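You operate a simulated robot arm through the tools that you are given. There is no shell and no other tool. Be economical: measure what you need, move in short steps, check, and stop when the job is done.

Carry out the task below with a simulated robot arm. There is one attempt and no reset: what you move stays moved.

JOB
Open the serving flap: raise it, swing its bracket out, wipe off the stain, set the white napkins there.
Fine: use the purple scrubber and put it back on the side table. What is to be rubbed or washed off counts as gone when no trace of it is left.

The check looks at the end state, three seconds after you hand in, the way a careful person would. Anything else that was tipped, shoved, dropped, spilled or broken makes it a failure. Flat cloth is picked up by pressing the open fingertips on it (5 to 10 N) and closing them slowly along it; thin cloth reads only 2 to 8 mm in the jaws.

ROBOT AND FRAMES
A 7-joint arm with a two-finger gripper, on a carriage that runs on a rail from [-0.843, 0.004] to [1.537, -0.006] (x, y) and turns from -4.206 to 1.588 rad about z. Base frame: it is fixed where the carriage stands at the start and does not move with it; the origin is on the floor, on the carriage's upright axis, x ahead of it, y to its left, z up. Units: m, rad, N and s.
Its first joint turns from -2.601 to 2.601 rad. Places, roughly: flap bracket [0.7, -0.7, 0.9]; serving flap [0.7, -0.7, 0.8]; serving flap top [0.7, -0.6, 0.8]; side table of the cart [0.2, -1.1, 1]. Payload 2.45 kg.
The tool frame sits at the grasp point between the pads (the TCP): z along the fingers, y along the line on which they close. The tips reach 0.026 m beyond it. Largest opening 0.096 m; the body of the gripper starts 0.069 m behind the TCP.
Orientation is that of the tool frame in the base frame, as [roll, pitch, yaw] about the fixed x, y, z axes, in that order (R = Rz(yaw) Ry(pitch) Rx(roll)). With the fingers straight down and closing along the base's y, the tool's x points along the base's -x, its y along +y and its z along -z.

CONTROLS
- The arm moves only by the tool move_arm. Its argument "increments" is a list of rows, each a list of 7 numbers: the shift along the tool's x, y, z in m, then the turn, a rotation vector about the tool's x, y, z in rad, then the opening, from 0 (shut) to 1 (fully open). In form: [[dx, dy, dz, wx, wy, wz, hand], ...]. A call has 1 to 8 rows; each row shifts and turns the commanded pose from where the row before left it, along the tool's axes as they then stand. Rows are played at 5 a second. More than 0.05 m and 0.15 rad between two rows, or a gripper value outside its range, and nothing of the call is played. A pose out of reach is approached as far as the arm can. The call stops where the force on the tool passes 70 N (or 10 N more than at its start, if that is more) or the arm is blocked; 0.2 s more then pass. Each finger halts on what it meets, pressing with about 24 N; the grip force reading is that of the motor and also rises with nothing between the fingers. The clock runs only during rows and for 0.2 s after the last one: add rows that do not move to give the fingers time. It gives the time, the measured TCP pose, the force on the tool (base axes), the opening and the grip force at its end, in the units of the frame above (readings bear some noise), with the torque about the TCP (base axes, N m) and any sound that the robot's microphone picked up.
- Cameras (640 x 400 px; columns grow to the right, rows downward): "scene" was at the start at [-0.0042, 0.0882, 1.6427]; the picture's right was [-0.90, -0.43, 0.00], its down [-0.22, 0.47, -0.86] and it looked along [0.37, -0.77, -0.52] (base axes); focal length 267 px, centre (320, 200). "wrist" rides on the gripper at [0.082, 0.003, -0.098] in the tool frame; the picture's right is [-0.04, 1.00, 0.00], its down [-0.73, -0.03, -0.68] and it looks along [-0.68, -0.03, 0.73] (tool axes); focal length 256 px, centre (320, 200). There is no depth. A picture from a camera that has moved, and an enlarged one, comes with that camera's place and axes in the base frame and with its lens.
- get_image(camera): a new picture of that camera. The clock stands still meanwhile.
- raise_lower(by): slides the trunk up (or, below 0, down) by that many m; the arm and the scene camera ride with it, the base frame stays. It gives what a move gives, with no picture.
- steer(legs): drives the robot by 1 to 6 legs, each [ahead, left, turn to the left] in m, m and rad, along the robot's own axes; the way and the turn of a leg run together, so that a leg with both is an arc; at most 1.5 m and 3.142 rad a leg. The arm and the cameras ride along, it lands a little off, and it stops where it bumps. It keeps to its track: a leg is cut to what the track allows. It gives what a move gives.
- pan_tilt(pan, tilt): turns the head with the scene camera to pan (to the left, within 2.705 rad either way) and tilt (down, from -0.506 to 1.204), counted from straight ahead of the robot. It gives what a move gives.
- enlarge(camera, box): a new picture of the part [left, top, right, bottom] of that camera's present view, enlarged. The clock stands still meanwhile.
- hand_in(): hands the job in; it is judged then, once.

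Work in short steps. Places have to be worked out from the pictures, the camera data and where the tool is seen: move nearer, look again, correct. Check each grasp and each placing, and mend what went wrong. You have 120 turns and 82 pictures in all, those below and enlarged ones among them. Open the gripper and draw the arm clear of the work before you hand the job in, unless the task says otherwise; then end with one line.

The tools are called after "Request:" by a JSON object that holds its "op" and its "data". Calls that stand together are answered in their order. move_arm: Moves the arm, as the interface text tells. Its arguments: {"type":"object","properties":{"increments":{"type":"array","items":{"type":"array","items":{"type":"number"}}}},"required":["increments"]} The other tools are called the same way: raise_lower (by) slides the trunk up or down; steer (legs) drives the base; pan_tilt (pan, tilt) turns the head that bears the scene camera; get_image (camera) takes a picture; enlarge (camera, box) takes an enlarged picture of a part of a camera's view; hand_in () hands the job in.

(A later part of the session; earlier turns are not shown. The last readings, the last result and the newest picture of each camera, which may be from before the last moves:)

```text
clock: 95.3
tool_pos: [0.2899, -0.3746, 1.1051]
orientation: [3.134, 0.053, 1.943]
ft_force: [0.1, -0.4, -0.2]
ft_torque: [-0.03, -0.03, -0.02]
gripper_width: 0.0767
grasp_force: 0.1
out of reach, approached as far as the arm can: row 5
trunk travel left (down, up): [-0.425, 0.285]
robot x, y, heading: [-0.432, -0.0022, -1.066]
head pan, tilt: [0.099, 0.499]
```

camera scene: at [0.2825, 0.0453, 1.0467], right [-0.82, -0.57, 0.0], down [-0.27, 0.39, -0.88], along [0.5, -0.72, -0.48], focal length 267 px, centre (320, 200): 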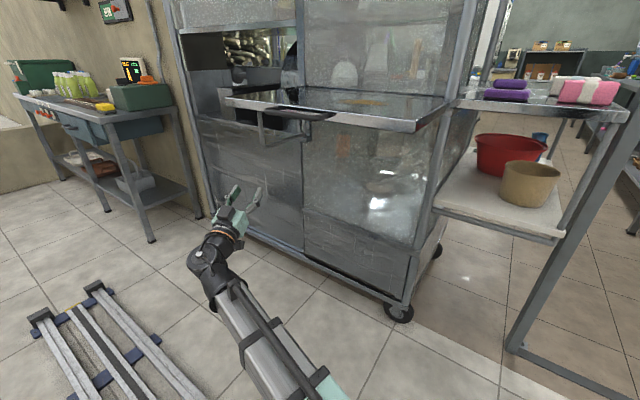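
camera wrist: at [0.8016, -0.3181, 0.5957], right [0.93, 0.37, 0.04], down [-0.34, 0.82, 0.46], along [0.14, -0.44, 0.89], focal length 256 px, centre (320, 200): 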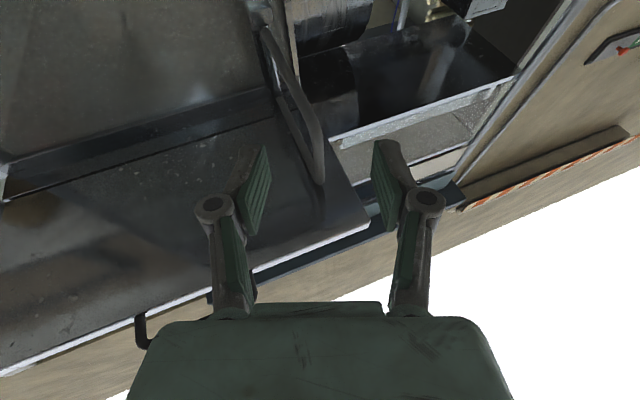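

Tool is nearly down again. Now a fresh look at the side table.

Request:
{"op": "pan_tilt", "data": {"pan": 0.1, "tilt": 0.6}}

Request:
{"op": "get_image", "data": {"camera": "scene"}}

Request:
{"op": "get_image", "data": {"camera": "wrist"}}

```text
clock: 96.0
tool_pos: [0.2897, -0.3742, 1.1037]
orientation: [3.134, 0.054, 1.942]
ft_force: [0.2, 0.2, -0.7]
ft_torque: [-0.02, 0.0, 0.02]
gripper_width: 0.0767
grasp_force: 0.1
trunk travel left (down, up): [-0.425, 0.285]
robot x, y, heading: [-0.4327, 0.0005, -1.06]
head pan, tilt: [0.099, 0.6]
```

```text
49 pictures are left
camera scene: at [-0.2529, 0.0509, 1.4376], right [-0.82, -0.57, 0.0], down [-0.32, 0.46, -0.83], along [0.47, -0.68, -0.56], focal length 267 px, centre (320, 200)
```

scene: 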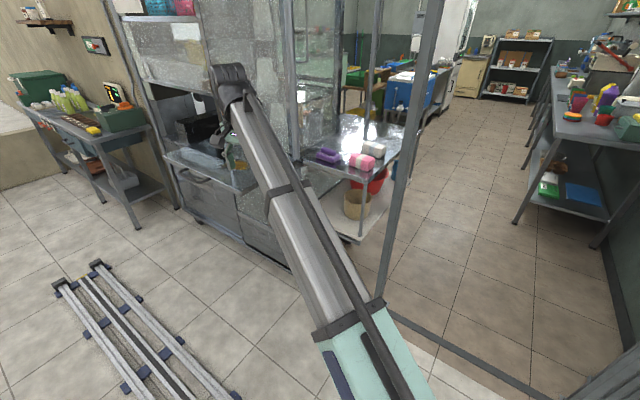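

```text
48 pictures are left
camera wrist: at [0.2619, -0.2913, 1.1987], right [0.95, 0.33, 0.01], down [0.22, -0.66, 0.72], along [0.24, -0.68, -0.7], focal length 256 px, centre (320, 200)
```

wrist: 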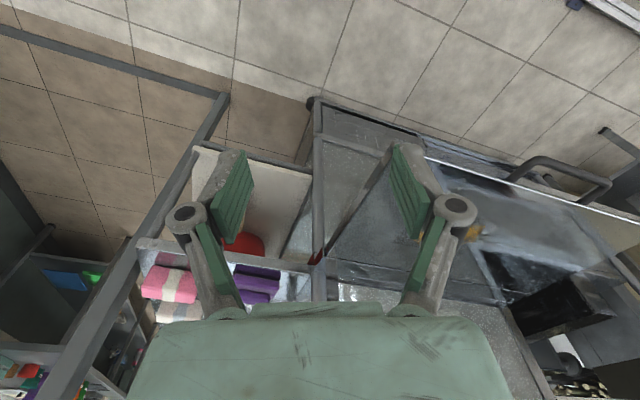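

Rays put the side-table surface at z≈0.94 and the scrubber near (0.30, −0.79). I drive to x≈0.15, then turn the tool so it closes along y and come toward the scrubber from the front.

Request:
{"op": "steer", "data": {"legs": [[0.285, 0.508, 0]]}}

Request:
{"op": "move_arm", "data": {"increments": [[0, 0, 0, 0, 0.05, -0.13, 0.9], [0, 0, 0, 0, 0, -0.15, 0.9], [0, 0, 0, 0, 0, -0.15, 0.9], [0, 0, 0, 0, 0, -0.15, 0.9], [0, 0, 0, 0, 0, -0.15, 0.9], [0, 0, 0, 0, 0, -0.15, 0.9], [0, 0, 0, 0, 0, -0.15, 0.9], [0, 0, 0, 0, 0, -0.15, 0.9]]}}

```text
clock: 99.3
tool_pos: [0.889, -0.3682, 1.1036]
orientation: [3.134, 0.051, 1.957]
ft_force: [-0.1, 0.2, -0.8]
ft_torque: [0.01, -0.02, 0.0]
gripper_width: 0.0768
grasp_force: 0.1
trunk travel left (down, up): [-0.425, 0.285]
robot x, y, heading: [0.1621, -0.004, -1.049]
head pan, tilt: [0.099, 0.6]
```

```text
clock: 101.2
tool_pos: [0.8977, -0.3719, 1.083]
orientation: [-3.138, 0.013, 3.137]
ft_force: [-1.1, 0.7, -0.2]
ft_torque: [-0.02, -0.01, 0.0]
gripper_width: 0.0864
grasp_force: 0.1
out of reach, approached as far as the arm can: row 1, 2
trunk travel left (down, up): [-0.425, 0.285]
robot x, y, heading: [0.1579, -0.0026, -1.051]
head pan, tilt: [0.099, 0.6]
```

Moving along −x toward in front of the scrubber.

Request:
{"op": "move_arm", "data": {"increments": [[0.05, 0, 0, 0, 0, 0, 0.9], [0.05, 0, 0, 0, 0, 0, 0.9], [0.05, 0, 0, 0, 0, 0, 0.9], [0.05, 0, 0, 0, 0, 0, 0.9], [0.05, 0, 0, 0, 0, 0, 0.9], [0.05, 0, 0, 0, 0, 0, 0.9], [0.05, 0, 0, 0, 0, 0, 0.9], [0.05, 0, 0, 0, 0, 0, 0.9]]}}

Request:
{"op": "move_arm", "data": {"increments": [[0.045, -0.02, 0, 0, 0, 0, 0.9], [0.045, -0.02, 0, 0, 0, 0, 0.9], [0.045, -0.02, 0, 0, 0, 0, 0.9], [0.045, -0.02, 0, 0, 0, 0, 0.9], [0, -0.045, 0, 0, 0, 0, 0.9], [0, -0.045, 0, 0, 0, 0, 0.9], [0, 0, 0, 0, 0, 0, 0.9]]}}

Request:
{"op": "get_image", "data": {"camera": "wrist"}}

Request:
{"op": "get_image", "data": {"camera": "scene"}}

```text
clock: 103.0
tool_pos: [0.5511, -0.4082, 0.9533]
orientation: [-3.134, 0.009, 3.134]
ft_force: [-0.5, -1.7, 7.9]
ft_torque: [-0.36, 0.09, -0.01]
gripper_width: 0.0934
grasp_force: 4.5
out of reach, approached as far as the arm can: row 1, 2, 3, 4, 5, 6, 7, 8
trunk travel left (down, up): [-0.425, 0.285]
robot x, y, heading: [0.1589, 0.0006, -1.046]
head pan, tilt: [0.099, 0.6]
```

```text
clock: 103.9
tool_pos: [0.4107, -0.4564, 0.9373]
orientation: [3.114, 0.021, -3.129]
ft_force: [4.8, 64.6, 24.8]
ft_torque: [0.52, 0.15, -0.54]
gripper_width: 0.0774
grasp_force: 43.1
out of reach, approached as far as the arm can: row 1, 3
trunk travel left (down, up): [-0.425, 0.285]
robot x, y, heading: [0.1622, -0.0007, -1.039]
head pan, tilt: [0.099, 0.6]
stopped in row 4: the force on the tool passed its limit at 115 N (the readings are from after the stop); the commanded pose is now the measured one
```

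```text
47 pictures are left
camera wrist: at [0.3278, -0.4554, 1.0353], right [0.03, 1.0, 0.03], down [0.72, -0.04, 0.69], along [0.69, 0.0, -0.72], focal length 256 px, centre (320, 200)
```

wrist: 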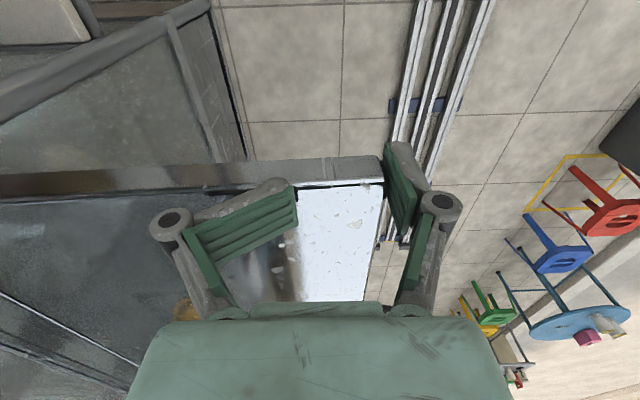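

```text
46 pictures are left
camera scene: at [0.3401, 0.0603, 1.4377], right [-0.81, -0.59, 0.0], down [-0.33, 0.45, -0.83], along [0.48, -0.67, -0.56], focal length 267 px, centre (320, 200)
```

scene: 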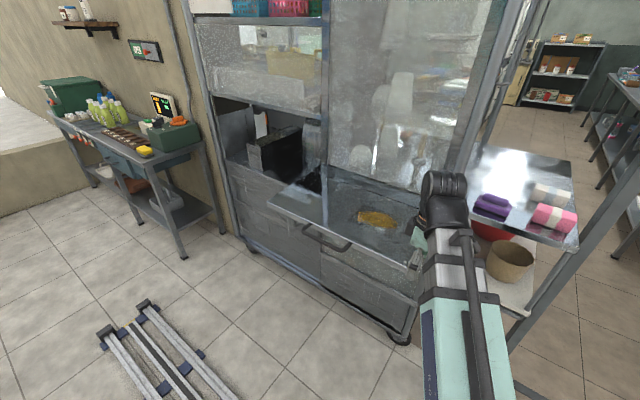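

The arm dipped near its reach limit and the fingers touched the flap's right end. I raise the trunk straight up to clear and check.

Request:
{"op": "raise_lower", "data": {"by": 0.15}}

Request:
{"op": "move_arm", "data": {"increments": [[0, 0, 0, 0, 0, 0, 0.9], [0, 0, 0, 0, 0, 0, 0.9]]}}

Request:
{"op": "get_image", "data": {"camera": "wrist"}}

Request:
{"op": "enlarge", "data": {"camera": "scene", "box": [250, 150, 450, 350]}}

```text
clock: 105.6
tool_pos: [0.4105, -0.4703, 1.0845]
orientation: [3.128, 0.021, -3.137]
ft_force: [0.3, -0.2, -0.3]
ft_torque: [-0.01, -0.02, -0.02]
gripper_width: 0.0863
grasp_force: 0.0
trunk travel left (down, up): [-0.575, 0.135]
robot x, y, heading: [0.1625, 0.0027, -1.043]
head pan, tilt: [0.099, 0.6]
```

```text
clock: 106.2
tool_pos: [0.4108, -0.4685, 1.0866]
orientation: [3.128, 0.023, -3.137]
ft_force: [1.3, 0.8, -0.4]
ft_torque: [-0.01, 0.01, 0.02]
gripper_width: 0.0865
grasp_force: 0.2
trunk travel left (down, up): [-0.575, 0.135]
robot x, y, heading: [0.1605, 0.0019, -1.046]
head pan, tilt: [0.099, 0.6]
```

```text
45 pictures are left
camera wrist: at [0.3274, -0.4674, 1.1824], right [0.03, 1.0, 0.02], down [0.72, -0.04, 0.69], along [0.69, -0.01, -0.72], focal length 256 px, centre (320, 200)
```

wrist: 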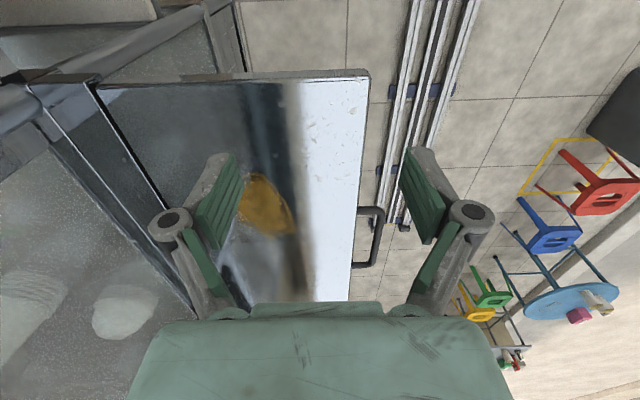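

```text
2.00 times, centred on (350, 250) of scene
camera zoom: at [0.3402, 0.0513, 1.5876], right [-0.81, -0.58, 0.0], down [-0.33, 0.46, -0.83], along [0.48, -0.67, -0.56], focal length 534 px, centre (260, 100)
```

zoom: 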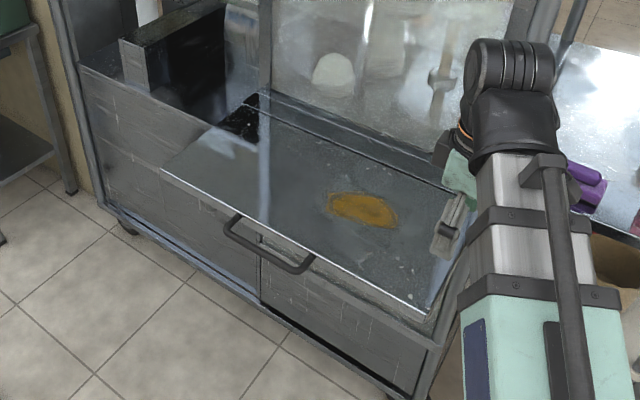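

No harm done: flap still up, gripper fine. Now moving to over the near part of the side table.

Request:
{"op": "move_arm", "data": {"increments": [[0.05, 0, 0, 0, 0, 0, 0.9], [0.05, 0, 0, 0, 0, 0, 0.9], [0.01, -0.045, 0, 0, 0, 0, 0.9], [0, -0.045, 0, 0, 0, 0, 0.9], [0, -0.045, 0, 0, 0, 0, 0.9], [0, -0.045, 0, 0, 0, 0, 0.9], [0, -0.03, 0, 0, 0, 0, 0.9], [0, 0, 0, 0, 0, 0, 0.9]]}}

Request:
{"op": "get_image", "data": {"camera": "wrist"}}

Request:
{"op": "enlarge", "data": {"camera": "scene", "box": [370, 100, 600, 260]}}

```text
clock: 108.0
tool_pos: [0.3048, -0.688, 1.0585]
orientation: [3.128, 0.023, -3.136]
ft_force: [0.2, -0.7, 0.5]
ft_torque: [-0.01, -0.03, 0.01]
gripper_width: 0.0863
grasp_force: 0.1
out of reach, approached as far as the arm can: row 1, 2
trunk travel left (down, up): [-0.575, 0.135]
robot x, y, heading: [0.1621, -0.0009, -1.046]
head pan, tilt: [0.099, 0.6]
```

```text
43 pictures are left
camera wrist: at [0.2216, -0.6866, 1.1563], right [0.03, 1.0, 0.02], down [0.72, -0.04, 0.69], along [0.69, -0.01, -0.72], focal length 256 px, centre (320, 200)
```

wrist: 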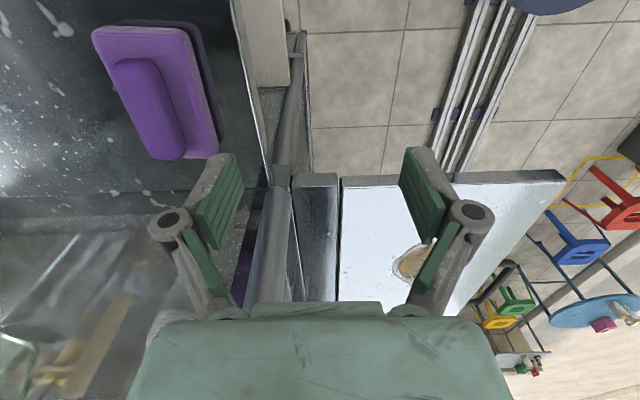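

```text
2.50 times, centred on (485, 180) of scene
camera zoom: at [0.3402, 0.051, 1.5876], right [-0.81, -0.58, 0.0], down [-0.33, 0.46, -0.82], along [0.48, -0.67, -0.57], focal length 668 px, centre (-92, 250)
```

zoom: 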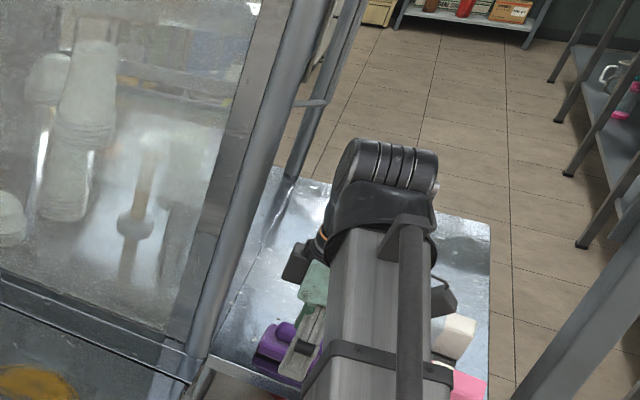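

Scrubber handle lies along x, centre about (0.297, −0.803). I move over it and descend partway, then look again.

Request:
{"op": "move_arm", "data": {"increments": [[0.008, -0.04, 0, 0, 0, 0, 0.9], [0, -0.04, 0, 0, 0, 0, 0.9], [0, -0.036, 0, 0, 0, 0, 0.9], [0, 0, 0.02, 0, 0, 0, 0.7], [0, 0, 0.02, 0, 0, 0, 0.7], [0, 0, 0, 0, 0, 0, 0.7]]}}

Request:
{"op": "get_image", "data": {"camera": "wrist"}}

```text
clock: 109.4
tool_pos: [0.2985, -0.8047, 1.0177]
orientation: [3.13, 0.022, -3.136]
ft_force: [-0.5, -0.4, 0.5]
ft_torque: [-0.01, -0.01, 0.04]
gripper_width: 0.0671
grasp_force: 0.0
trunk travel left (down, up): [-0.575, 0.135]
robot x, y, heading: [0.1588, -0.0056, -1.044]
head pan, tilt: [0.099, 0.6]
```

```text
41 pictures are left
camera wrist: at [0.215, -0.8024, 1.1151], right [0.03, 1.0, 0.02], down [0.72, -0.04, 0.69], along [0.69, -0.01, -0.72], focal length 256 px, centre (320, 200)
```

wrist: 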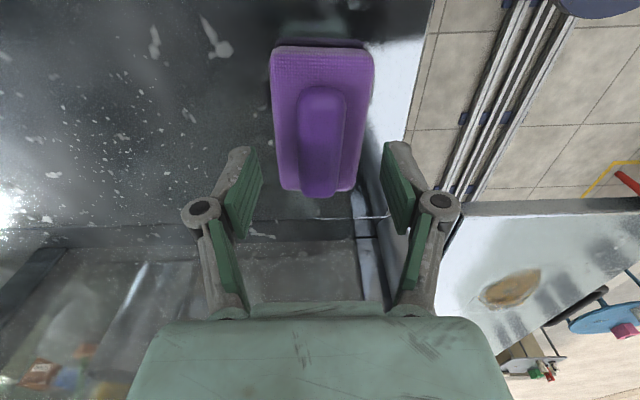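

Well centred. Descending in small steps to feel the pad top.

Request:
{"op": "move_arm", "data": {"increments": [[0, 0, 0.01, 0, 0, 0, 0.7], [0, 0, 0.01, 0, 0, 0, 0.7], [0, 0, 0.008, 0, 0, 0, 0.7], [0, 0, 0, 0, 0, 0, 0.7]]}}

Request:
{"op": "get_image", "data": {"camera": "wrist"}}

```text
clock: 110.4
tool_pos: [0.2996, -0.8047, 0.9908]
orientation: [3.127, 0.023, -3.135]
ft_force: [0.1, 0.0, 0.5]
ft_torque: [-0.02, 0.0, -0.01]
gripper_width: 0.0673
grasp_force: 0.0
trunk travel left (down, up): [-0.575, 0.135]
robot x, y, heading: [0.1634, -0.0015, -1.044]
head pan, tilt: [0.099, 0.6]
```

```text
40 pictures are left
camera wrist: at [0.2162, -0.8017, 1.0875], right [0.03, 1.0, 0.02], down [0.72, -0.04, 0.69], along [0.69, -0.01, -0.72], focal length 256 px, centre (320, 200)
```

wrist: 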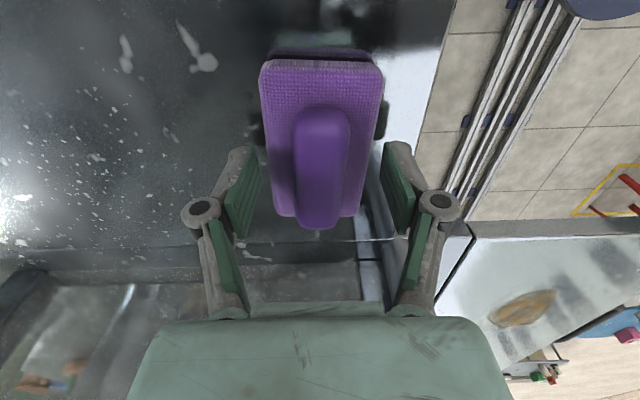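

Handle top is at about z 0.985. Going down another ~15 mm in fine steps.

Request:
{"op": "move_arm", "data": {"increments": [[0, 0, 0.005, 0, 0, 0, 0.7], [0, 0, 0.005, 0, 0, 0, 0.7], [0, 0, 0.004, 0, 0, 0, 0.7], [0, 0, 0, 0, 0, 0, 0.7]]}}

```text
clock: 111.4
tool_pos: [0.2994, -0.8031, 0.9769]
orientation: [3.129, 0.023, -3.137]
ft_force: [-0.1, 0.3, 0.0]
ft_torque: [-0.03, 0.01, 0.0]
gripper_width: 0.0671
grasp_force: 0.1
trunk travel left (down, up): [-0.575, 0.135]
robot x, y, heading: [0.1625, -0.0006, -1.046]
head pan, tilt: [0.099, 0.6]
```

The tips may now be beside the pad rather than above it; I lift ~17 mm so they clear the pad top, and close on the handle.

Request:
{"op": "move_arm", "data": {"increments": [[0, 0, -0.009, 0, 0, 0, 0.7], [0, 0, -0.007, 0, 0, 0, 0.7], [0, 0, 0, 0, 0, 0, 0.45], [0, 0, 0, 0, 0, 0, 0.25], [0, 0, 0, 0, 0, 0, 0.05], [0, 0, 0, 0, 0, 0, 0.05]]}}

Request:
{"op": "get_image", "data": {"camera": "wrist"}}

```text
clock: 112.8
tool_pos: [0.3002, -0.8011, 0.9962]
orientation: [3.132, 0.022, -3.134]
ft_force: [0.4, -4.8, 53.3]
ft_torque: [-0.43, 0.39, -0.21]
gripper_width: 0.0271
grasp_force: 24.3
trunk travel left (down, up): [-0.575, 0.135]
robot x, y, heading: [0.1627, -0.0008, -1.05]
head pan, tilt: [0.099, 0.6]
```

```text
39 pictures are left
camera wrist: at [0.2162, -0.7983, 1.0944], right [0.03, 1.0, 0.01], down [0.72, -0.03, 0.7], along [0.7, -0.02, -0.72], focal length 256 px, centre (320, 200)
```

wrist: 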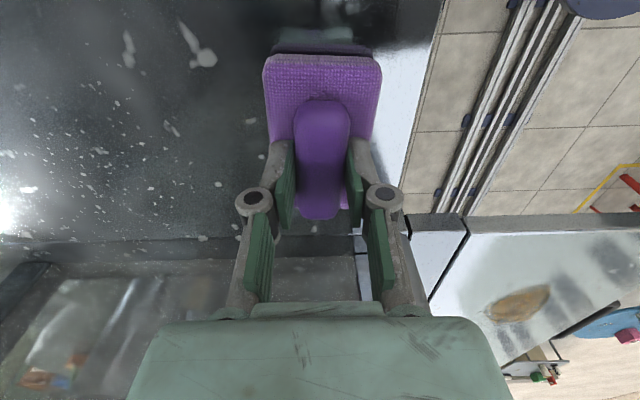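

Handle gripped (27 mm). I lift it straight up with the trunk.

Request:
{"op": "raise_lower", "data": {"by": 0.1}}

Request:
{"op": "get_image", "data": {"camera": "wrist"}}

```text
clock: 114.2
tool_pos: [0.2996, -0.8049, 1.0927]
orientation: [3.126, 0.021, -3.135]
ft_force: [0.9, -0.4, -0.1]
ft_torque: [0.03, -0.03, -0.01]
gripper_width: 0.005
grasp_force: 0.1
trunk travel left (down, up): [-0.675, 0.035]
robot x, y, heading: [0.1603, -0.0023, -1.045]
head pan, tilt: [0.099, 0.6]
```

```text
38 pictures are left
camera wrist: at [0.2167, -0.8014, 1.1896], right [0.03, 1.0, 0.02], down [0.72, -0.04, 0.69], along [0.69, -0.01, -0.72], focal length 256 px, centre (320, 200)
```

wrist: 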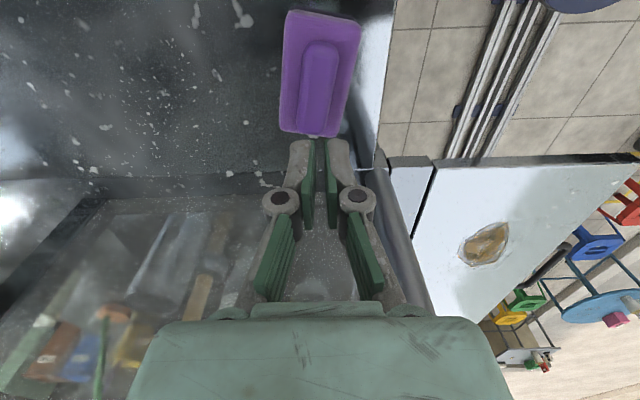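

It slipped off the rounded handle; the scrubber is still in place, turned ~8°. The tips earlier passed freely beside the pad, so I'll grip the pad by its long sides instead: align yaw and descend wide.

Request:
{"op": "move_arm", "data": {"increments": [[0.007, 0.003, 0, 0, 0, 0.13, 0.8], [0, 0, 0.03, 0, 0, 0, 0.8], [0, 0, 0.025, 0, 0, 0, 0.8], [0, 0, 0, 0, 0, 0, 0.8]]}}

Request:
{"op": "get_image", "data": {"camera": "wrist"}}

```text
clock: 115.2
tool_pos: [0.2944, -0.7995, 1.0386]
orientation: [3.124, 0.021, 3.018]
ft_force: [0.1, -0.6, 0.3]
ft_torque: [0.01, -0.03, 0.03]
gripper_width: 0.077
grasp_force: 0.1
trunk travel left (down, up): [-0.675, 0.035]
robot x, y, heading: [0.1626, -0.0018, -1.047]
head pan, tilt: [0.099, 0.6]
```

```text
37 pictures are left
camera wrist: at [0.2129, -0.7869, 1.1349], right [0.16, 0.99, 0.02], down [0.71, -0.13, 0.69], along [0.69, -0.1, -0.72], focal length 256 px, centre (320, 200)
```

wrist: 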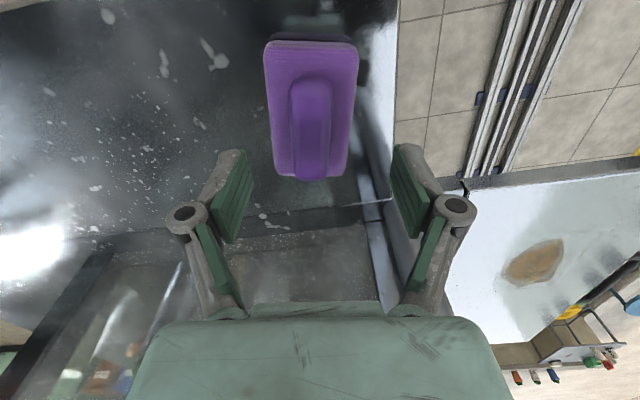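

Aligned. Slight shift, descend beside the pad and close on its sides.

Request:
{"op": "move_arm", "data": {"increments": [[0, -0.004, 0.02, 0, 0, 0, 0.75], [0, 0, 0.02, 0, 0, 0, 0.75], [0, 0, 0.015, 0, 0, 0, 0.75], [0, 0, 0.008, 0, 0, 0, 0.75], [0, 0, 0, 0, 0, 0, 0.65], [0, 0, 0, 0, 0, 0, 0.5], [0, 0, 0, 0, 0, 0, 0.4], [0, 0, 0, 0, 0, 0, 0.3]]}}

Request:
{"op": "get_image", "data": {"camera": "wrist"}}

```text
clock: 117.0
tool_pos: [0.2955, -0.8019, 0.9743]
orientation: [3.125, 0.02, 3.017]
ft_force: [-0.8, -0.3, 5.3]
ft_torque: [-0.07, 0.02, 0.03]
gripper_width: 0.0573
grasp_force: 24.4
trunk travel left (down, up): [-0.675, 0.035]
robot x, y, heading: [0.1644, 0.0018, -1.045]
head pan, tilt: [0.099, 0.6]
```

```text
36 pictures are left
camera wrist: at [0.2126, -0.7893, 1.0719], right [0.16, 0.99, 0.02], down [0.71, -0.13, 0.69], along [0.69, -0.1, -0.72], focal length 256 px, centre (320, 200)
```

wrist: 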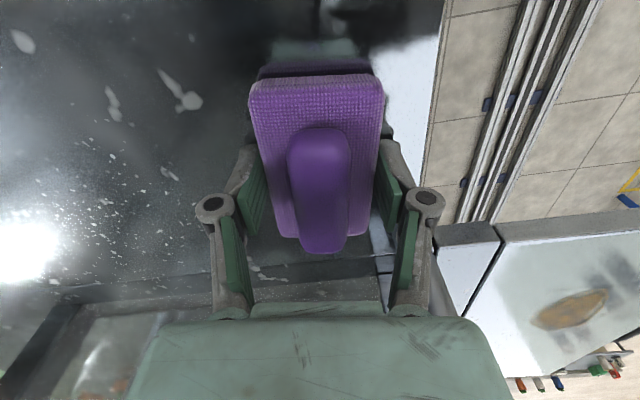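

Pad gripped at 57 mm. Lifting and checking it comes along.

Request:
{"op": "move_arm", "data": {"increments": [[0, 0, -0.02, 0, 0, 0, 0.3], [0, 0, -0.03, 0, 0, 0, 0.3], [0, 0, -0.03, 0, 0, 0, 0.3], [0, 0, -0.03, 0, 0, 0, 0.3], [0, 0, 0, 0, 0, 0, 0.3]]}}

Request:
{"op": "get_image", "data": {"camera": "wrist"}}

```text
clock: 118.2
tool_pos: [0.2927, -0.8042, 1.0826]
orientation: [3.124, 0.019, 3.015]
ft_force: [0.0, 1.0, -0.4]
ft_torque: [0.0, -0.02, 0.01]
gripper_width: 0.0572
grasp_force: 24.2
trunk travel left (down, up): [-0.675, 0.035]
robot x, y, heading: [0.1627, -0.002, -1.048]
head pan, tilt: [0.099, 0.6]
```

```text
35 pictures are left
camera wrist: at [0.2106, -0.7902, 1.1804], right [0.16, 0.99, 0.02], down [0.71, -0.13, 0.69], along [0.69, -0.1, -0.72], focal length 256 px, centre (320, 200)
```

wrist: 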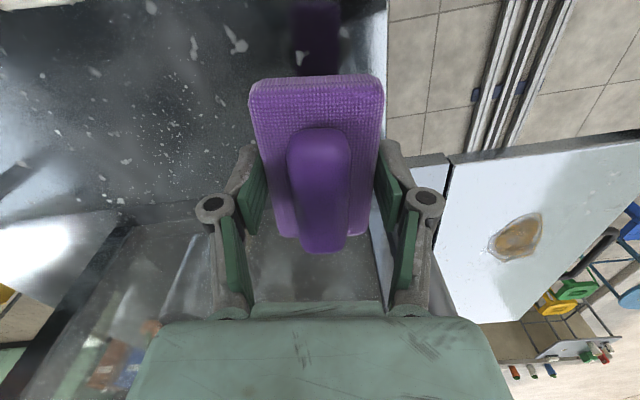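

Scrubber held. Moving out in front of the table, then over to above the stain at about (0.575, −0.545).

Request:
{"op": "move_arm", "data": {"increments": [[0.0053, 0.043, 0, 0, 0, 0, 0.3], [0.0053, 0.043, 0, 0, 0, 0, 0.3], [0.0053, 0.043, 0, 0, 0, 0, 0.3], [0.0053, 0.043, 0, 0, 0, 0, 0.3], [0.0053, 0.043, 0, 0, 0, 0, 0.3], [0.0053, 0.043, 0, 0, 0, 0, 0.3]]}}

Request:
{"op": "move_arm", "data": {"increments": [[-0.047, 0.006, 0, 0, 0, 0, 0.3], [-0.047, 0.006, 0, 0, 0, 0, 0.3], [-0.047, 0.006, 0, 0, 0, 0, 0.3], [-0.047, 0.006, 0, 0, 0, 0, 0.3], [-0.047, 0.006, 0, 0, 0, -0.06, 0.3], [-0.047, 0, 0, 0, 0, -0.06, 0.3], [0, 0, 0, 0, 0, 0, 0.3]]}}

Request:
{"op": "get_image", "data": {"camera": "wrist"}}

```text
clock: 119.5
tool_pos: [0.2928, -0.5434, 1.0894]
orientation: [3.122, 0.018, 3.018]
ft_force: [0.0, 0.0, -0.5]
ft_torque: [0.0, 0.02, 0.0]
gripper_width: 0.0569
grasp_force: 24.1
trunk travel left (down, up): [-0.675, 0.035]
robot x, y, heading: [0.1636, -0.0064, -1.048]
head pan, tilt: [0.099, 0.6]
```

```text
clock: 121.2
tool_pos: [0.5778, -0.5497, 1.094]
orientation: [3.126, 0.021, 3.138]
ft_force: [0.5, -0.3, -0.7]
ft_torque: [-0.02, 0.03, 0.01]
gripper_width: 0.0576
grasp_force: 24.4
trunk travel left (down, up): [-0.675, 0.035]
robot x, y, heading: [0.1639, -0.0043, -1.046]
head pan, tilt: [0.099, 0.6]
```

```text
34 pictures are left
camera wrist: at [0.495, -0.5463, 1.1909], right [0.04, 1.0, 0.02], down [0.72, -0.04, 0.69], along [0.69, -0.02, -0.72], focal length 256 px, centre (320, 200)
```

wrist: 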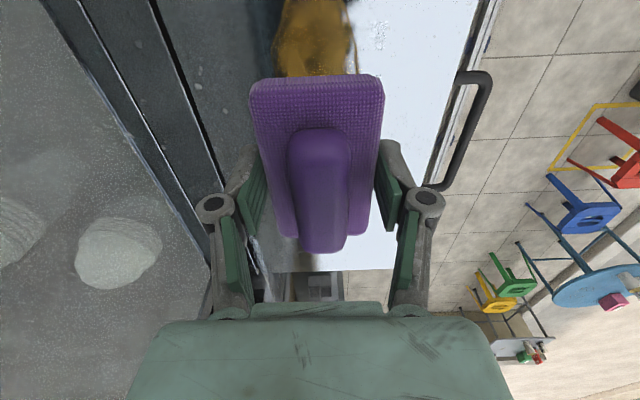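

The stain spans y −0.59…−0.51. I descend onto it, slowing near contact.

Request:
{"op": "move_arm", "data": {"increments": [[0, 0, 0.04, 0, 0, 0, 0.3], [0, 0, 0.04, 0, 0, 0, 0.3], [0, 0, 0.03, 0, 0, 0, 0.3], [0, 0, 0.005, 0, 0, 0, 0.3], [0, 0, 0.005, 0, 0, 0, 0.3], [0, 0, 0, 0, 0, 0, 0.3]]}}

```text
clock: 122.5
tool_pos: [0.5786, -0.5464, 0.976]
orientation: [3.127, 0.02, 3.137]
ft_force: [0.5, -1.1, -1.3]
ft_torque: [-0.02, 0.04, 0.02]
gripper_width: 0.057
grasp_force: 24.3
trunk travel left (down, up): [-0.675, 0.035]
robot x, y, heading: [0.1648, -0.0022, -1.048]
head pan, tilt: [0.099, 0.6]
```

Request:
{"op": "move_arm", "data": {"increments": [[0, 0, 0.004, 0, 0, 0, 0.3], [0, 0, 0.004, 0, 0, 0, 0.3], [0, 0, 0.004, 0, 0, 0, 0.3], [0, 0, 0, 0, 0, 0, 0.3]]}}

```text
clock: 123.6
tool_pos: [0.5784, -0.5456, 0.9718]
orientation: [-3.14, 0.027, 3.139]
ft_force: [-1.5, 11.3, 56.3]
ft_torque: [-1.62, 0.87, -0.27]
gripper_width: 0.0569
grasp_force: 45.2
trunk travel left (down, up): [-0.675, 0.035]
robot x, y, heading: [0.1612, 0.0025, -1.046]
head pan, tilt: [0.099, 0.6]
stopped in row 4: the force on the tool passed its limit at 80 N (the readings are from after the stop); the commanded pose is now the measured one
```

Contact at TCP z≈0.974. I ease off slightly and rub back and forth along x.

Request:
{"op": "move_arm", "data": {"increments": [[0, 0, -0.001, 0, 0, 0, 0.3], [0.04, 0, 0, 0, 0, 0, 0.3], [-0.04, 0, 0, 0, 0, 0, 0.3], [-0.045, 0, 0, 0, 0, 0, 0.3], [0.045, 0, 0, 0, 0, 0, 0.3], [0, 0, 0, 0, 0, 0, 0.3]]}}

```text
clock: 125.0
tool_pos: [0.5861, -0.5466, 0.9687]
orientation: [3.138, 0.031, 3.141]
ft_force: [23.1, 3.1, 38.5]
ft_torque: [-1.31, -0.1, 0.76]
gripper_width: 0.0623
grasp_force: 23.9
trunk travel left (down, up): [-0.675, 0.035]
robot x, y, heading: [0.1645, 0.0012, -1.047]
head pan, tilt: [0.099, 0.6]
```

Pressing a bit hard (38 N, and the pad shifted in the grip). I ease up 2 mm and look.

Request:
{"op": "move_arm", "data": {"increments": [[0, 0, -0.002, 0, 0, 0, 0.3], [0, 0, 0, 0, 0, 0, 0.3]]}}

Request:
{"op": "get_image", "data": {"camera": "wrist"}}

```text
clock: 125.6
tool_pos: [0.5823, -0.5468, 0.9704]
orientation: [3.135, 0.026, 3.138]
ft_force: [18.0, 9.8, 36.8]
ft_torque: [-1.05, -0.16, 0.56]
gripper_width: 0.0585
grasp_force: 23.8
trunk travel left (down, up): [-0.675, 0.035]
robot x, y, heading: [0.1633, -0.0033, -1.043]
head pan, tilt: [0.099, 0.6]
```

```text
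33 pictures are left
camera wrist: at [0.4986, -0.542, 1.0669], right [0.04, 1.0, 0.01], down [0.72, -0.04, 0.7], along [0.7, -0.03, -0.72], focal length 256 px, centre (320, 200)
```

wrist: 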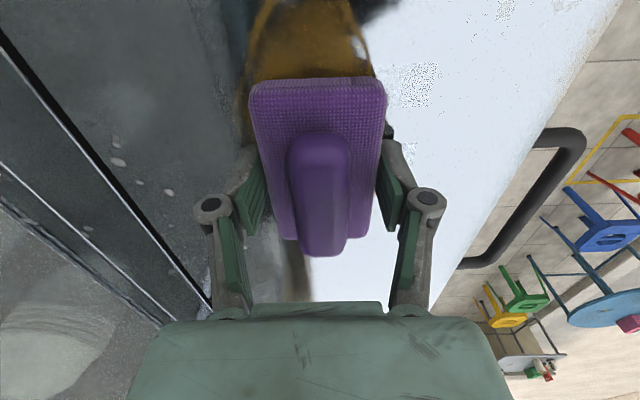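

Grip still sound; stain extends farther toward −x. Longer strokes now, slightly lighter.

Request:
{"op": "move_arm", "data": {"increments": [[0.04, 0, -0.001, 0, 0, 0, 0.3], [0.04, 0, 0, 0, 0, 0, 0.3], [-0.04, 0, 0, 0, 0, 0, 0.3], [-0.04, 0, 0, 0, 0, 0, 0.3], [-0.04, 0, 0, 0, 0, 0, 0.3], [-0.03, 0, 0, 0, 0, 0, 0.3], [0.04, 0, 0, 0, 0, 0, 0.3], [0.03, 0, 0, 0, 0, 0, 0.3]]}}

Request:
{"op": "move_arm", "data": {"increments": [[0.04, -0.022, 0, 0, 0, 0, 0.3], [0.04, 0, 0, 0, 0, 0, 0.3], [-0.04, 0, 0, 0, 0, 0, 0.3], [-0.04, 0, 0, 0, 0, 0, 0.3], [-0.04, 0, 0, 0, 0, 0, 0.3], [-0.03, 0, 0, 0, 0, 0, 0.3], [0.04, 0, 0, 0, 0, 0, 0.3], [0.03, 0, 0, 0, 0, 0, 0.3]]}}

Request:
{"op": "move_arm", "data": {"increments": [[0.025, 0.042, 0, 0, 0, 0, 0.3], [0.04, 0, 0, 0, 0, 0, 0.3], [-0.04, 0, 0, 0, 0, 0, 0.3], [-0.04, 0, 0, 0, 0, 0, 0.3], [-0.04, 0, 0, 0, 0, 0, 0.3], [-0.03, 0, 0, 0, 0, 0, 0.3], [0.04, 0, 0, 0, 0, 0, 0.3], [0.045, 0, 0, 0, 0, 0, 0.3]]}}

```text
clock: 127.4
tool_pos: [0.5836, -0.5484, 0.9716]
orientation: [3.136, 0.025, 3.141]
ft_force: [10.4, 4.3, 20.1]
ft_torque: [-0.62, -0.02, 0.32]
gripper_width: 0.0577
grasp_force: 24.7
trunk travel left (down, up): [-0.675, 0.035]
robot x, y, heading: [0.1648, 0.0023, -1.042]
head pan, tilt: [0.099, 0.6]
```

```text
clock: 129.2
tool_pos: [0.5822, -0.5702, 0.9721]
orientation: [3.14, 0.029, 3.141]
ft_force: [23.9, 2.7, 47.6]
ft_torque: [-1.58, 0.03, 0.76]
gripper_width: 0.0574
grasp_force: 24.7
trunk travel left (down, up): [-0.675, 0.035]
robot x, y, heading: [0.1623, -0.0003, -1.045]
head pan, tilt: [0.099, 0.6]
```

```text
clock: 129.5
tool_pos: [0.5724, -0.5601, 0.9724]
orientation: [-3.132, 0.031, 3.138]
ft_force: [-2.6, 6.6, 15.5]
ft_torque: [-0.43, 0.41, -0.22]
gripper_width: 0.0575
grasp_force: 24.1
trunk travel left (down, up): [-0.675, 0.035]
robot x, y, heading: [0.1611, -0.0036, -1.047]
head pan, tilt: [0.099, 0.6]
stopped in row 1: the force on the tool passed its limit at 74 N (the readings are from after the stop); the commanded pose is now the measured one
```

Second pass stopped on a sideways jump. I lift, move aside, and check the stain.

Request:
{"op": "move_arm", "data": {"increments": [[0, 0, -0.03, 0, 0, 0, 0.3], [0, 0, -0.04, 0, 0, 0, 0.3], [-0.04, 0, -0.02, 0, 0, 0, 0.3], [-0.05, 0, 0, 0, 0, 0, 0.3], [-0.05, 0, 0, 0, 0, 0, 0.3], [0, 0, 0, 0, 0, 0, 0.3]]}}

Request:
{"op": "get_image", "data": {"camera": "wrist"}}

```text
clock: 130.9
tool_pos: [0.7091, -0.5614, 1.0647]
orientation: [-3.134, 0.031, 3.136]
ft_force: [0.9, 0.6, 0.0]
ft_torque: [-0.03, 0.0, 0.01]
gripper_width: 0.0572
grasp_force: 24.5
trunk travel left (down, up): [-0.675, 0.035]
robot x, y, heading: [0.1632, -0.0019, -1.047]
head pan, tilt: [0.099, 0.6]
```

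```text
32 pictures are left
camera wrist: at [0.6261, -0.5556, 1.1613], right [0.04, 1.0, -0.01], down [0.71, -0.03, 0.7], along [0.7, -0.04, -0.71], focal length 256 px, centre (320, 200)
```

wrist: 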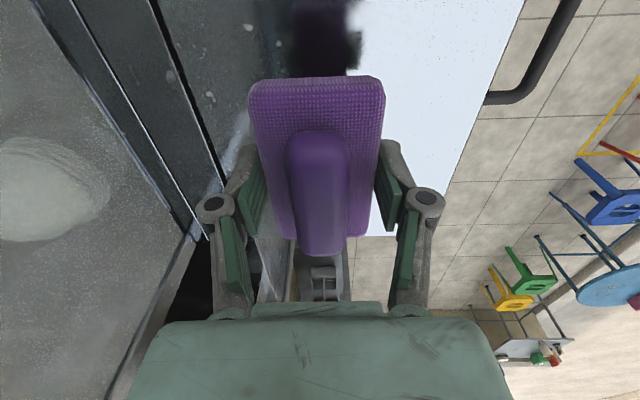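

The stain area isn't in that view; I check it with the head camera.

Request:
{"op": "enlarge", "data": {"camera": "scene", "box": [240, 160, 480, 310]}}

```text
2.67 times, centred on (360, 235) of scene
camera zoom: at [0.3408, 0.0512, 1.6876], right [-0.81, -0.58, 0.0], down [-0.33, 0.46, -0.83], along [0.48, -0.67, -0.56], focal length 712 px, centre (213, 107)
```

zoom: 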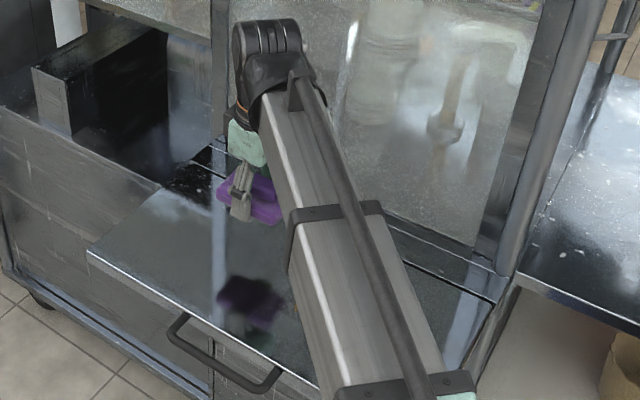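

Occluded by the arm. I'll do the third lane (y≈−0.525) first, then move to the right and look.

Request:
{"op": "move_arm", "data": {"increments": [[0.045, 0.012, 0, 0, 0, 0, 0.3], [0.045, 0.012, 0, 0, 0, 0, 0.3], [0.04, 0.012, 0, 0, 0, 0, 0.3], [0, 0, 0.04, 0, 0, 0, 0.3], [0, 0, 0.04, 0, 0, 0, 0.3], [0, 0, 0.006, 0, 0, 0, 0.3], [0, 0, 0.004, 0, 0, 0, 0.3], [0, 0, 0, 0, 0, 0, 0.3]]}}

```text
clock: 132.7
tool_pos: [0.5834, -0.5255, 0.9723]
orientation: [-3.13, 0.032, 3.138]
ft_force: [0.0, 0.8, 8.7]
ft_torque: [-0.3, 0.24, -0.05]
gripper_width: 0.0573
grasp_force: 24.6
trunk travel left (down, up): [-0.675, 0.035]
robot x, y, heading: [0.1635, -0.0, -1.047]
head pan, tilt: [0.099, 0.6]
```

Light contact (8.7 N). I trim the small tilt and stroke this lane several times.

Request:
{"op": "move_arm", "data": {"increments": [[0.04, 0, 0.0005, -0.025, 0.012, 0, 0.3], [0.04, 0, 0, 0, 0, 0, 0.3], [-0.04, 0, 0, 0, 0, 0, 0.3], [-0.04, 0, 0, 0, 0, 0, 0.3], [-0.04, 0, 0, 0, 0, 0, 0.3], [-0.03, 0, 0, 0, 0, 0, 0.3], [0.04, 0, 0, 0, 0, 0, 0.3], [0.03, 0, 0, 0, 0, 0, 0.3]]}}

Request:
{"op": "move_arm", "data": {"increments": [[0.04, -0.008, 0, 0, 0, 0, 0.3], [0.04, -0.008, 0, 0, 0, 0, 0.3], [-0.04, -0.004, 0, 0, 0, 0, 0.3], [-0.04, 0, 0, 0, 0, 0, 0.3], [-0.04, 0, 0, 0, 0, 0, 0.3], [-0.03, -0.008, 0, 0, 0, 0, 0.3], [0.04, -0.008, 0, 0, 0, 0, 0.3], [0.03, 0, 0, 0, 0, 0, 0.3]]}}

Request:
{"op": "move_arm", "data": {"increments": [[0, 0, -0.04, 0, 0, 0, 0.3], [0, 0, -0.05, 0, 0, 0, 0.3], [0.045, 0, 0, 0, 0, 0, 0.3], [0.045, 0, 0, 0, 0, 0, 0.3], [0.045, 0, 0, 0, 0, 0, 0.3], [0.045, 0, 0, 0, 0, 0, 0.3], [0, 0, 0, 0, 0, 0, 0.3]]}}

Request:
{"op": "enlarge", "data": {"camera": "scene", "box": [240, 160, 480, 310]}}

```text
clock: 134.5
tool_pos: [0.5853, -0.5259, 0.9698]
orientation: [3.128, 0.023, 3.14]
ft_force: [13.4, 3.3, 24.3]
ft_torque: [-0.79, -0.01, 0.45]
gripper_width: 0.0571
grasp_force: 23.8
trunk travel left (down, up): [-0.675, 0.035]
robot x, y, heading: [0.1631, -0.0019, -1.051]
head pan, tilt: [0.099, 0.6]
```

```text
clock: 136.3
tool_pos: [0.5852, -0.5605, 0.9715]
orientation: [3.131, 0.023, 3.139]
ft_force: [22.2, 2.4, 46.2]
ft_torque: [-1.49, 0.05, 0.73]
gripper_width: 0.0572
grasp_force: 24.2
trunk travel left (down, up): [-0.675, 0.035]
robot x, y, heading: [0.1629, -0.0009, -1.047]
head pan, tilt: [0.099, 0.6]
```

```text
clock: 137.9
tool_pos: [0.4021, -0.5607, 1.0538]
orientation: [3.125, 0.02, 3.138]
ft_force: [0.3, 0.0, -0.3]
ft_torque: [0.02, 0.01, 0.0]
gripper_width: 0.0574
grasp_force: 24.2
trunk travel left (down, up): [-0.675, 0.035]
robot x, y, heading: [0.1617, 0.0002, -1.046]
head pan, tilt: [0.099, 0.6]
```

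```text
2.67 times, centred on (360, 235) of scene
camera zoom: at [0.3404, 0.0511, 1.6876], right [-0.81, -0.58, 0.0], down [-0.33, 0.46, -0.83], along [0.48, -0.67, -0.56], focal length 712 px, centre (213, 107)
```

zoom: 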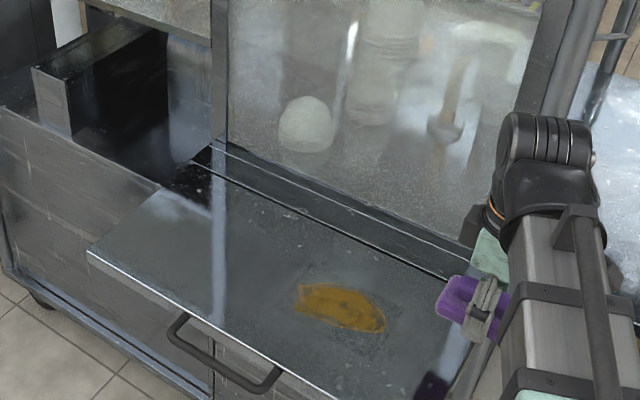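

The stain is barely reduced: contact torque suggests a fingertip, not the pad, touches the flap. I'll set the scrubber on the flap and regrip it ~9 mm higher.

Request:
{"op": "move_arm", "data": {"increments": [[-0.045, 0.007, 0, 0, 0, 0, 0.3], [-0.045, 0.007, 0, 0, 0, 0, 0.3], [-0.03, 0, 0.03, 0, 0, 0, 0.3], [0, 0, 0.03, 0, 0, 0, 0.3], [0, 0, 0.012, 0, 0, 0, 0.3], [0, 0, 0.005, 0, 0, 0, 0.3], [0, 0, 0.003, 0, 0, 0, 0.3], [0, 0, 0, 0, 0, 0, 0.3]]}}

```text
clock: 139.7
tool_pos: [0.5222, -0.5479, 0.9778]
orientation: [3.125, 0.019, 3.138]
ft_force: [0.1, 1.3, -1.7]
ft_torque: [0.01, 0.0, -0.01]
gripper_width: 0.0571
grasp_force: 24.1
trunk travel left (down, up): [-0.675, 0.035]
robot x, y, heading: [0.1637, -0.0027, -1.044]
head pan, tilt: [0.099, 0.6]
```

Request:
{"op": "move_arm", "data": {"increments": [[0, 0, 0.0025, 0, 0, 0, 0.3], [0, 0, 0.0015, 0, 0, 0, 0.3], [0, 0, 0, 0, 0, 0, 0.3], [0, 0, -0.001, 0, 0, 0, 0.75], [0, 0, 0, 0, 0, 0, 0.75], [0, 0, -0.009, 0, 0, 0, 0.75], [0, 0, 0, 0, 0, 0, 0.75]]}}

Request:
{"op": "move_arm", "data": {"increments": [[0, 0, 0, 0, 0, 0, 0.6], [0, 0, 0, 0, 0, 0, 0.45], [0, 0, 0, 0, 0, 0, 0.35], [0, 0, 0, 0, 0, 0, 0.3], [0, 0, 0, 0, 0, 0, 0.3]]}}

Request:
{"op": "get_image", "data": {"camera": "wrist"}}

```text
clock: 141.3
tool_pos: [0.5226, -0.5479, 0.9846]
orientation: [3.126, 0.02, 3.14]
ft_force: [-0.9, -0.4, 0.2]
ft_torque: [-0.03, 0.0, 0.01]
gripper_width: 0.072
grasp_force: 0.0
trunk travel left (down, up): [-0.675, 0.035]
robot x, y, heading: [0.1638, 0.0021, -1.047]
head pan, tilt: [0.099, 0.6]
```

```text
clock: 142.5
tool_pos: [0.5228, -0.5487, 0.9852]
orientation: [3.126, 0.019, 3.137]
ft_force: [0.6, -1.2, 3.3]
ft_torque: [0.0, 0.04, 0.01]
gripper_width: 0.057
grasp_force: 24.2
trunk travel left (down, up): [-0.675, 0.035]
robot x, y, heading: [0.1642, -0.004, -1.046]
head pan, tilt: [0.099, 0.6]
```

```text
29 pictures are left
camera wrist: at [0.4395, -0.5446, 1.0817], right [0.04, 1.0, 0.02], down [0.72, -0.04, 0.69], along [0.69, -0.02, -0.72], focal length 256 px, centre (320, 200)
```

wrist: 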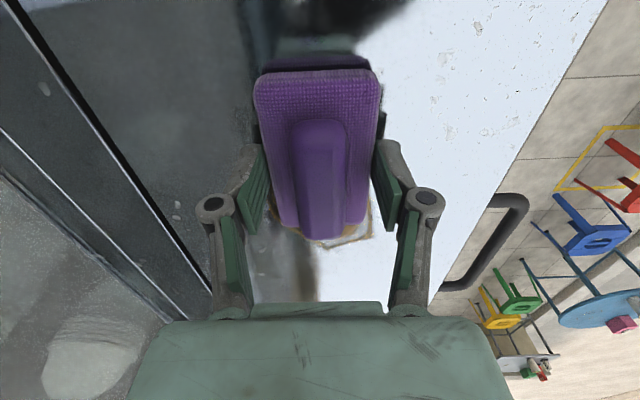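

Regripped with the tips higher. Now press lightly and check the force/torque balance.

Request:
{"op": "move_arm", "data": {"increments": [[-0.02, 0, 0.002, 0, 0, 0, 0.3], [-0.02, 0, 0.001, 0, 0, 0, 0.3], [0, 0, 0, 0, 0, 0, 0.3]]}}

```text
clock: 143.3
tool_pos: [0.5623, -0.5478, 0.9825]
orientation: [3.127, 0.02, 3.138]
ft_force: [-0.8, -0.8, 10.3]
ft_torque: [-0.31, 0.14, -0.07]
gripper_width: 0.0572
grasp_force: 23.6
trunk travel left (down, up): [-0.675, 0.035]
robot x, y, heading: [0.1624, -0.0023, -1.047]
head pan, tilt: [0.099, 0.6]
```

Contact is at the pad's inner edge (torque −0.31). I tilt by 0.04 rad to lie flat on the flap.

Request:
{"op": "move_arm", "data": {"increments": [[0, 0, 0, 0.04, 0.01, 0, 0.3], [0, 0, 0.001, 0, 0, 0, 0.3], [0, 0, 0, 0, 0, 0, 0.3]]}}

```text
clock: 144.1
tool_pos: [0.5621, -0.5475, 0.9811]
orientation: [-3.117, 0.008, 3.138]
ft_force: [0.9, 3.3, 6.2]
ft_torque: [0.26, -0.32, 0.1]
gripper_width: 0.0572
grasp_force: 23.8
trunk travel left (down, up): [-0.675, 0.035]
robot x, y, heading: [0.1612, 0.0041, -1.043]
head pan, tilt: [0.099, 0.6]
```

Slightly over; I take half back, then press and stroke the middle lane.

Request:
{"op": "move_arm", "data": {"increments": [[0, 0, 0, -0.018, -0.006, 0, 0.3], [0, 0, 0.0015, 0, 0, 0, 0.3], [0.04, 0, 0, 0, 0, 0, 0.3], [0.04, 0, 0, 0, 0, 0, 0.3], [-0.04, 0, 0, 0, 0, 0, 0.3], [-0.04, 0, 0, 0, 0, 0, 0.3], [-0.04, 0, 0, 0, 0, 0, 0.3], [-0.04, 0, 0, 0, 0, 0, 0.3]]}}

Request:
{"op": "move_arm", "data": {"increments": [[0.04, 0.01, 0, 0, 0, 0, 0.3], [0.04, 0.01, 0, 0, 0, 0, 0.3], [0.04, 0, 0, 0, 0, 0, 0.3], [0.04, 0, 0, 0, 0, 0, 0.3], [-0.04, 0, 0, 0, 0, 0, 0.3], [-0.04, 0, 0, 0, 0, 0, 0.3], [-0.04, 0, 0, 0, 0, 0, 0.3], [-0.04, 0, 0, 0, 0, 0, 0.3]]}}

Request:
{"op": "move_arm", "data": {"increments": [[0.04, -0.014, 0, 0, 0, 0, 0.3], [0.04, -0.014, 0, 0, 0, 0, 0.3], [0.04, -0.014, 0, 0, 0, 0, 0.3], [0.04, 0, 0, 0, 0, 0, 0.3], [-0.04, 0, 0, 0, 0, 0, 0.3], [-0.04, 0, 0, 0, 0, 0, 0.3], [-0.04, 0, 0, 0, 0, 0, 0.3], [-0.04, 0, 0, 0, 0, 0, 0.3]]}}

```text
clock: 145.9
tool_pos: [0.6422, -0.549, 0.9809]
orientation: [-3.135, 0.015, 3.137]
ft_force: [2.1, 0.0, 4.2]
ft_torque: [0.14, 0.17, -0.03]
gripper_width: 0.0571
grasp_force: 24.0
trunk travel left (down, up): [-0.675, 0.035]
robot x, y, heading: [0.157, -0.0006, -1.045]
head pan, tilt: [0.099, 0.6]
```

```text
clock: 147.7
tool_pos: [0.6433, -0.5299, 0.9802]
orientation: [-3.135, 0.015, 3.137]
ft_force: [1.0, -0.7, 3.6]
ft_torque: [0.15, 0.17, -0.03]
gripper_width: 0.0572
grasp_force: 23.9
trunk travel left (down, up): [-0.675, 0.035]
robot x, y, heading: [0.1657, -0.0015, -1.043]
head pan, tilt: [0.099, 0.6]
```

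```text
clock: 149.5
tool_pos: [0.6429, -0.5681, 0.9786]
orientation: [-3.136, 0.015, 3.138]
ft_force: [1.3, -0.7, 5.3]
ft_torque: [0.14, 0.14, -0.02]
gripper_width: 0.0574
grasp_force: 24.1
trunk travel left (down, up): [-0.675, 0.035]
robot x, y, heading: [0.159, -0.0042, -1.048]
head pan, tilt: [0.099, 0.6]
```

Smooth light strokes. I lift, move right and check.

Request:
{"op": "move_arm", "data": {"increments": [[0, 0, -0.03, 0, 0, 0, 0.3], [0.045, 0, -0.03, 0, 0, 0, 0.3], [0.045, 0, -0.02, 0, 0, 0, 0.3], [0.045, 0, 0, 0, 0, 0, 0.3], [0.045, 0, 0, 0, 0, 0, 0.3], [0.045, 0, 0, 0, 0, 0, 0.3], [0.02, 0, 0, 0, 0, 0, 0.3], [0, 0, 0, 0, 0, 0, 0.3]]}}

Request:
{"op": "enlarge", "data": {"camera": "scene", "box": [290, 180, 450, 300]}}

```text
refused: row 2 steps farther than a row can; nothing moved
```

```text
3.33 times, centred on (370, 240) of scene
camera zoom: at [0.3403, 0.0516, 1.6876], right [-0.81, -0.58, 0.0], down [-0.33, 0.46, -0.83], along [0.48, -0.67, -0.56], focal length 890 px, centre (153, 67)
```

zoom: 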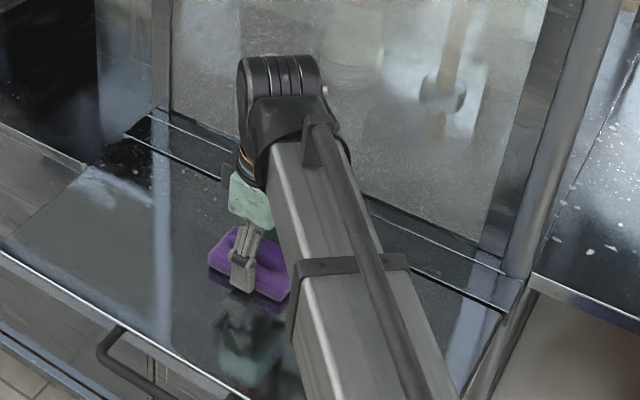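

A row was too long; repeating with smaller rows.

Request:
{"op": "move_arm", "data": {"increments": [[0, 0, -0.04, 0, 0, 0, 0.3], [0, 0, -0.04, 0, 0, 0, 0.3], [0.048, 0, 0, 0, 0, 0, 0.3], [0.048, 0, 0, 0, 0, 0, 0.3], [0.048, 0, 0, 0, 0, 0, 0.3], [0.048, 0, 0, 0, 0, 0, 0.3], [0.048, 0, 0, 0, 0, 0, 0.3], [0, 0, 0, 0, 0, 0, 0.3]]}}

Request:
{"op": "enlarge", "data": {"camera": "scene", "box": [290, 180, 450, 300]}}

```text
clock: 151.3
tool_pos: [0.4015, -0.5689, 1.057]
orientation: [-3.134, 0.016, 3.139]
ft_force: [-0.3, 0.6, -0.5]
ft_torque: [-0.01, -0.02, 0.02]
gripper_width: 0.0571
grasp_force: 24.2
trunk travel left (down, up): [-0.675, 0.035]
robot x, y, heading: [0.1631, -0.0, -1.043]
head pan, tilt: [0.099, 0.6]
```

```text
3.33 times, centred on (370, 240) of scene
camera zoom: at [0.3404, 0.0511, 1.6876], right [-0.81, -0.58, 0.0], down [-0.33, 0.46, -0.83], along [0.48, -0.67, -0.56], focal length 890 px, centre (153, 67)
```

zoom: 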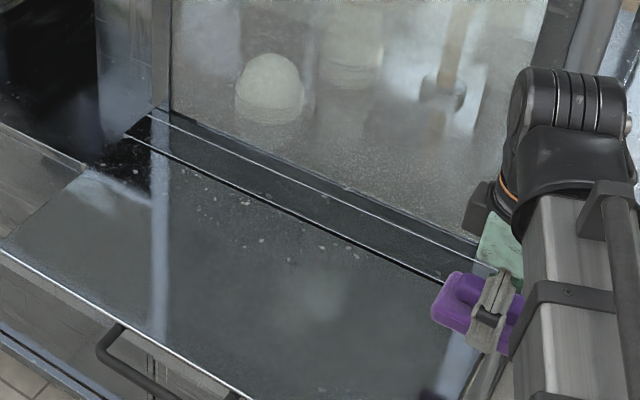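

The stain looks gone. A tighter view to make sure no trace remains.

Request:
{"op": "enlarge", "data": {"camera": "scene", "box": [335, 225, 405, 275]}}

```text
8.00 times, centred on (370, 250) of scene
camera zoom: at [0.3404, 0.0511, 1.6876], right [-0.81, -0.58, 0.0], down [-0.33, 0.46, -0.83], along [0.48, -0.67, -0.56], focal length 2137 px, centre (-80, -200)
```

zoom: 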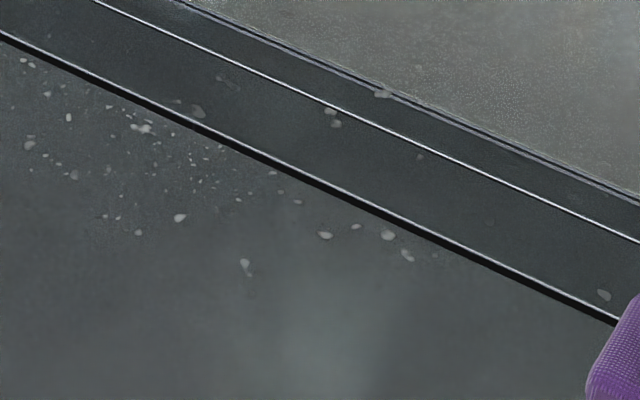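

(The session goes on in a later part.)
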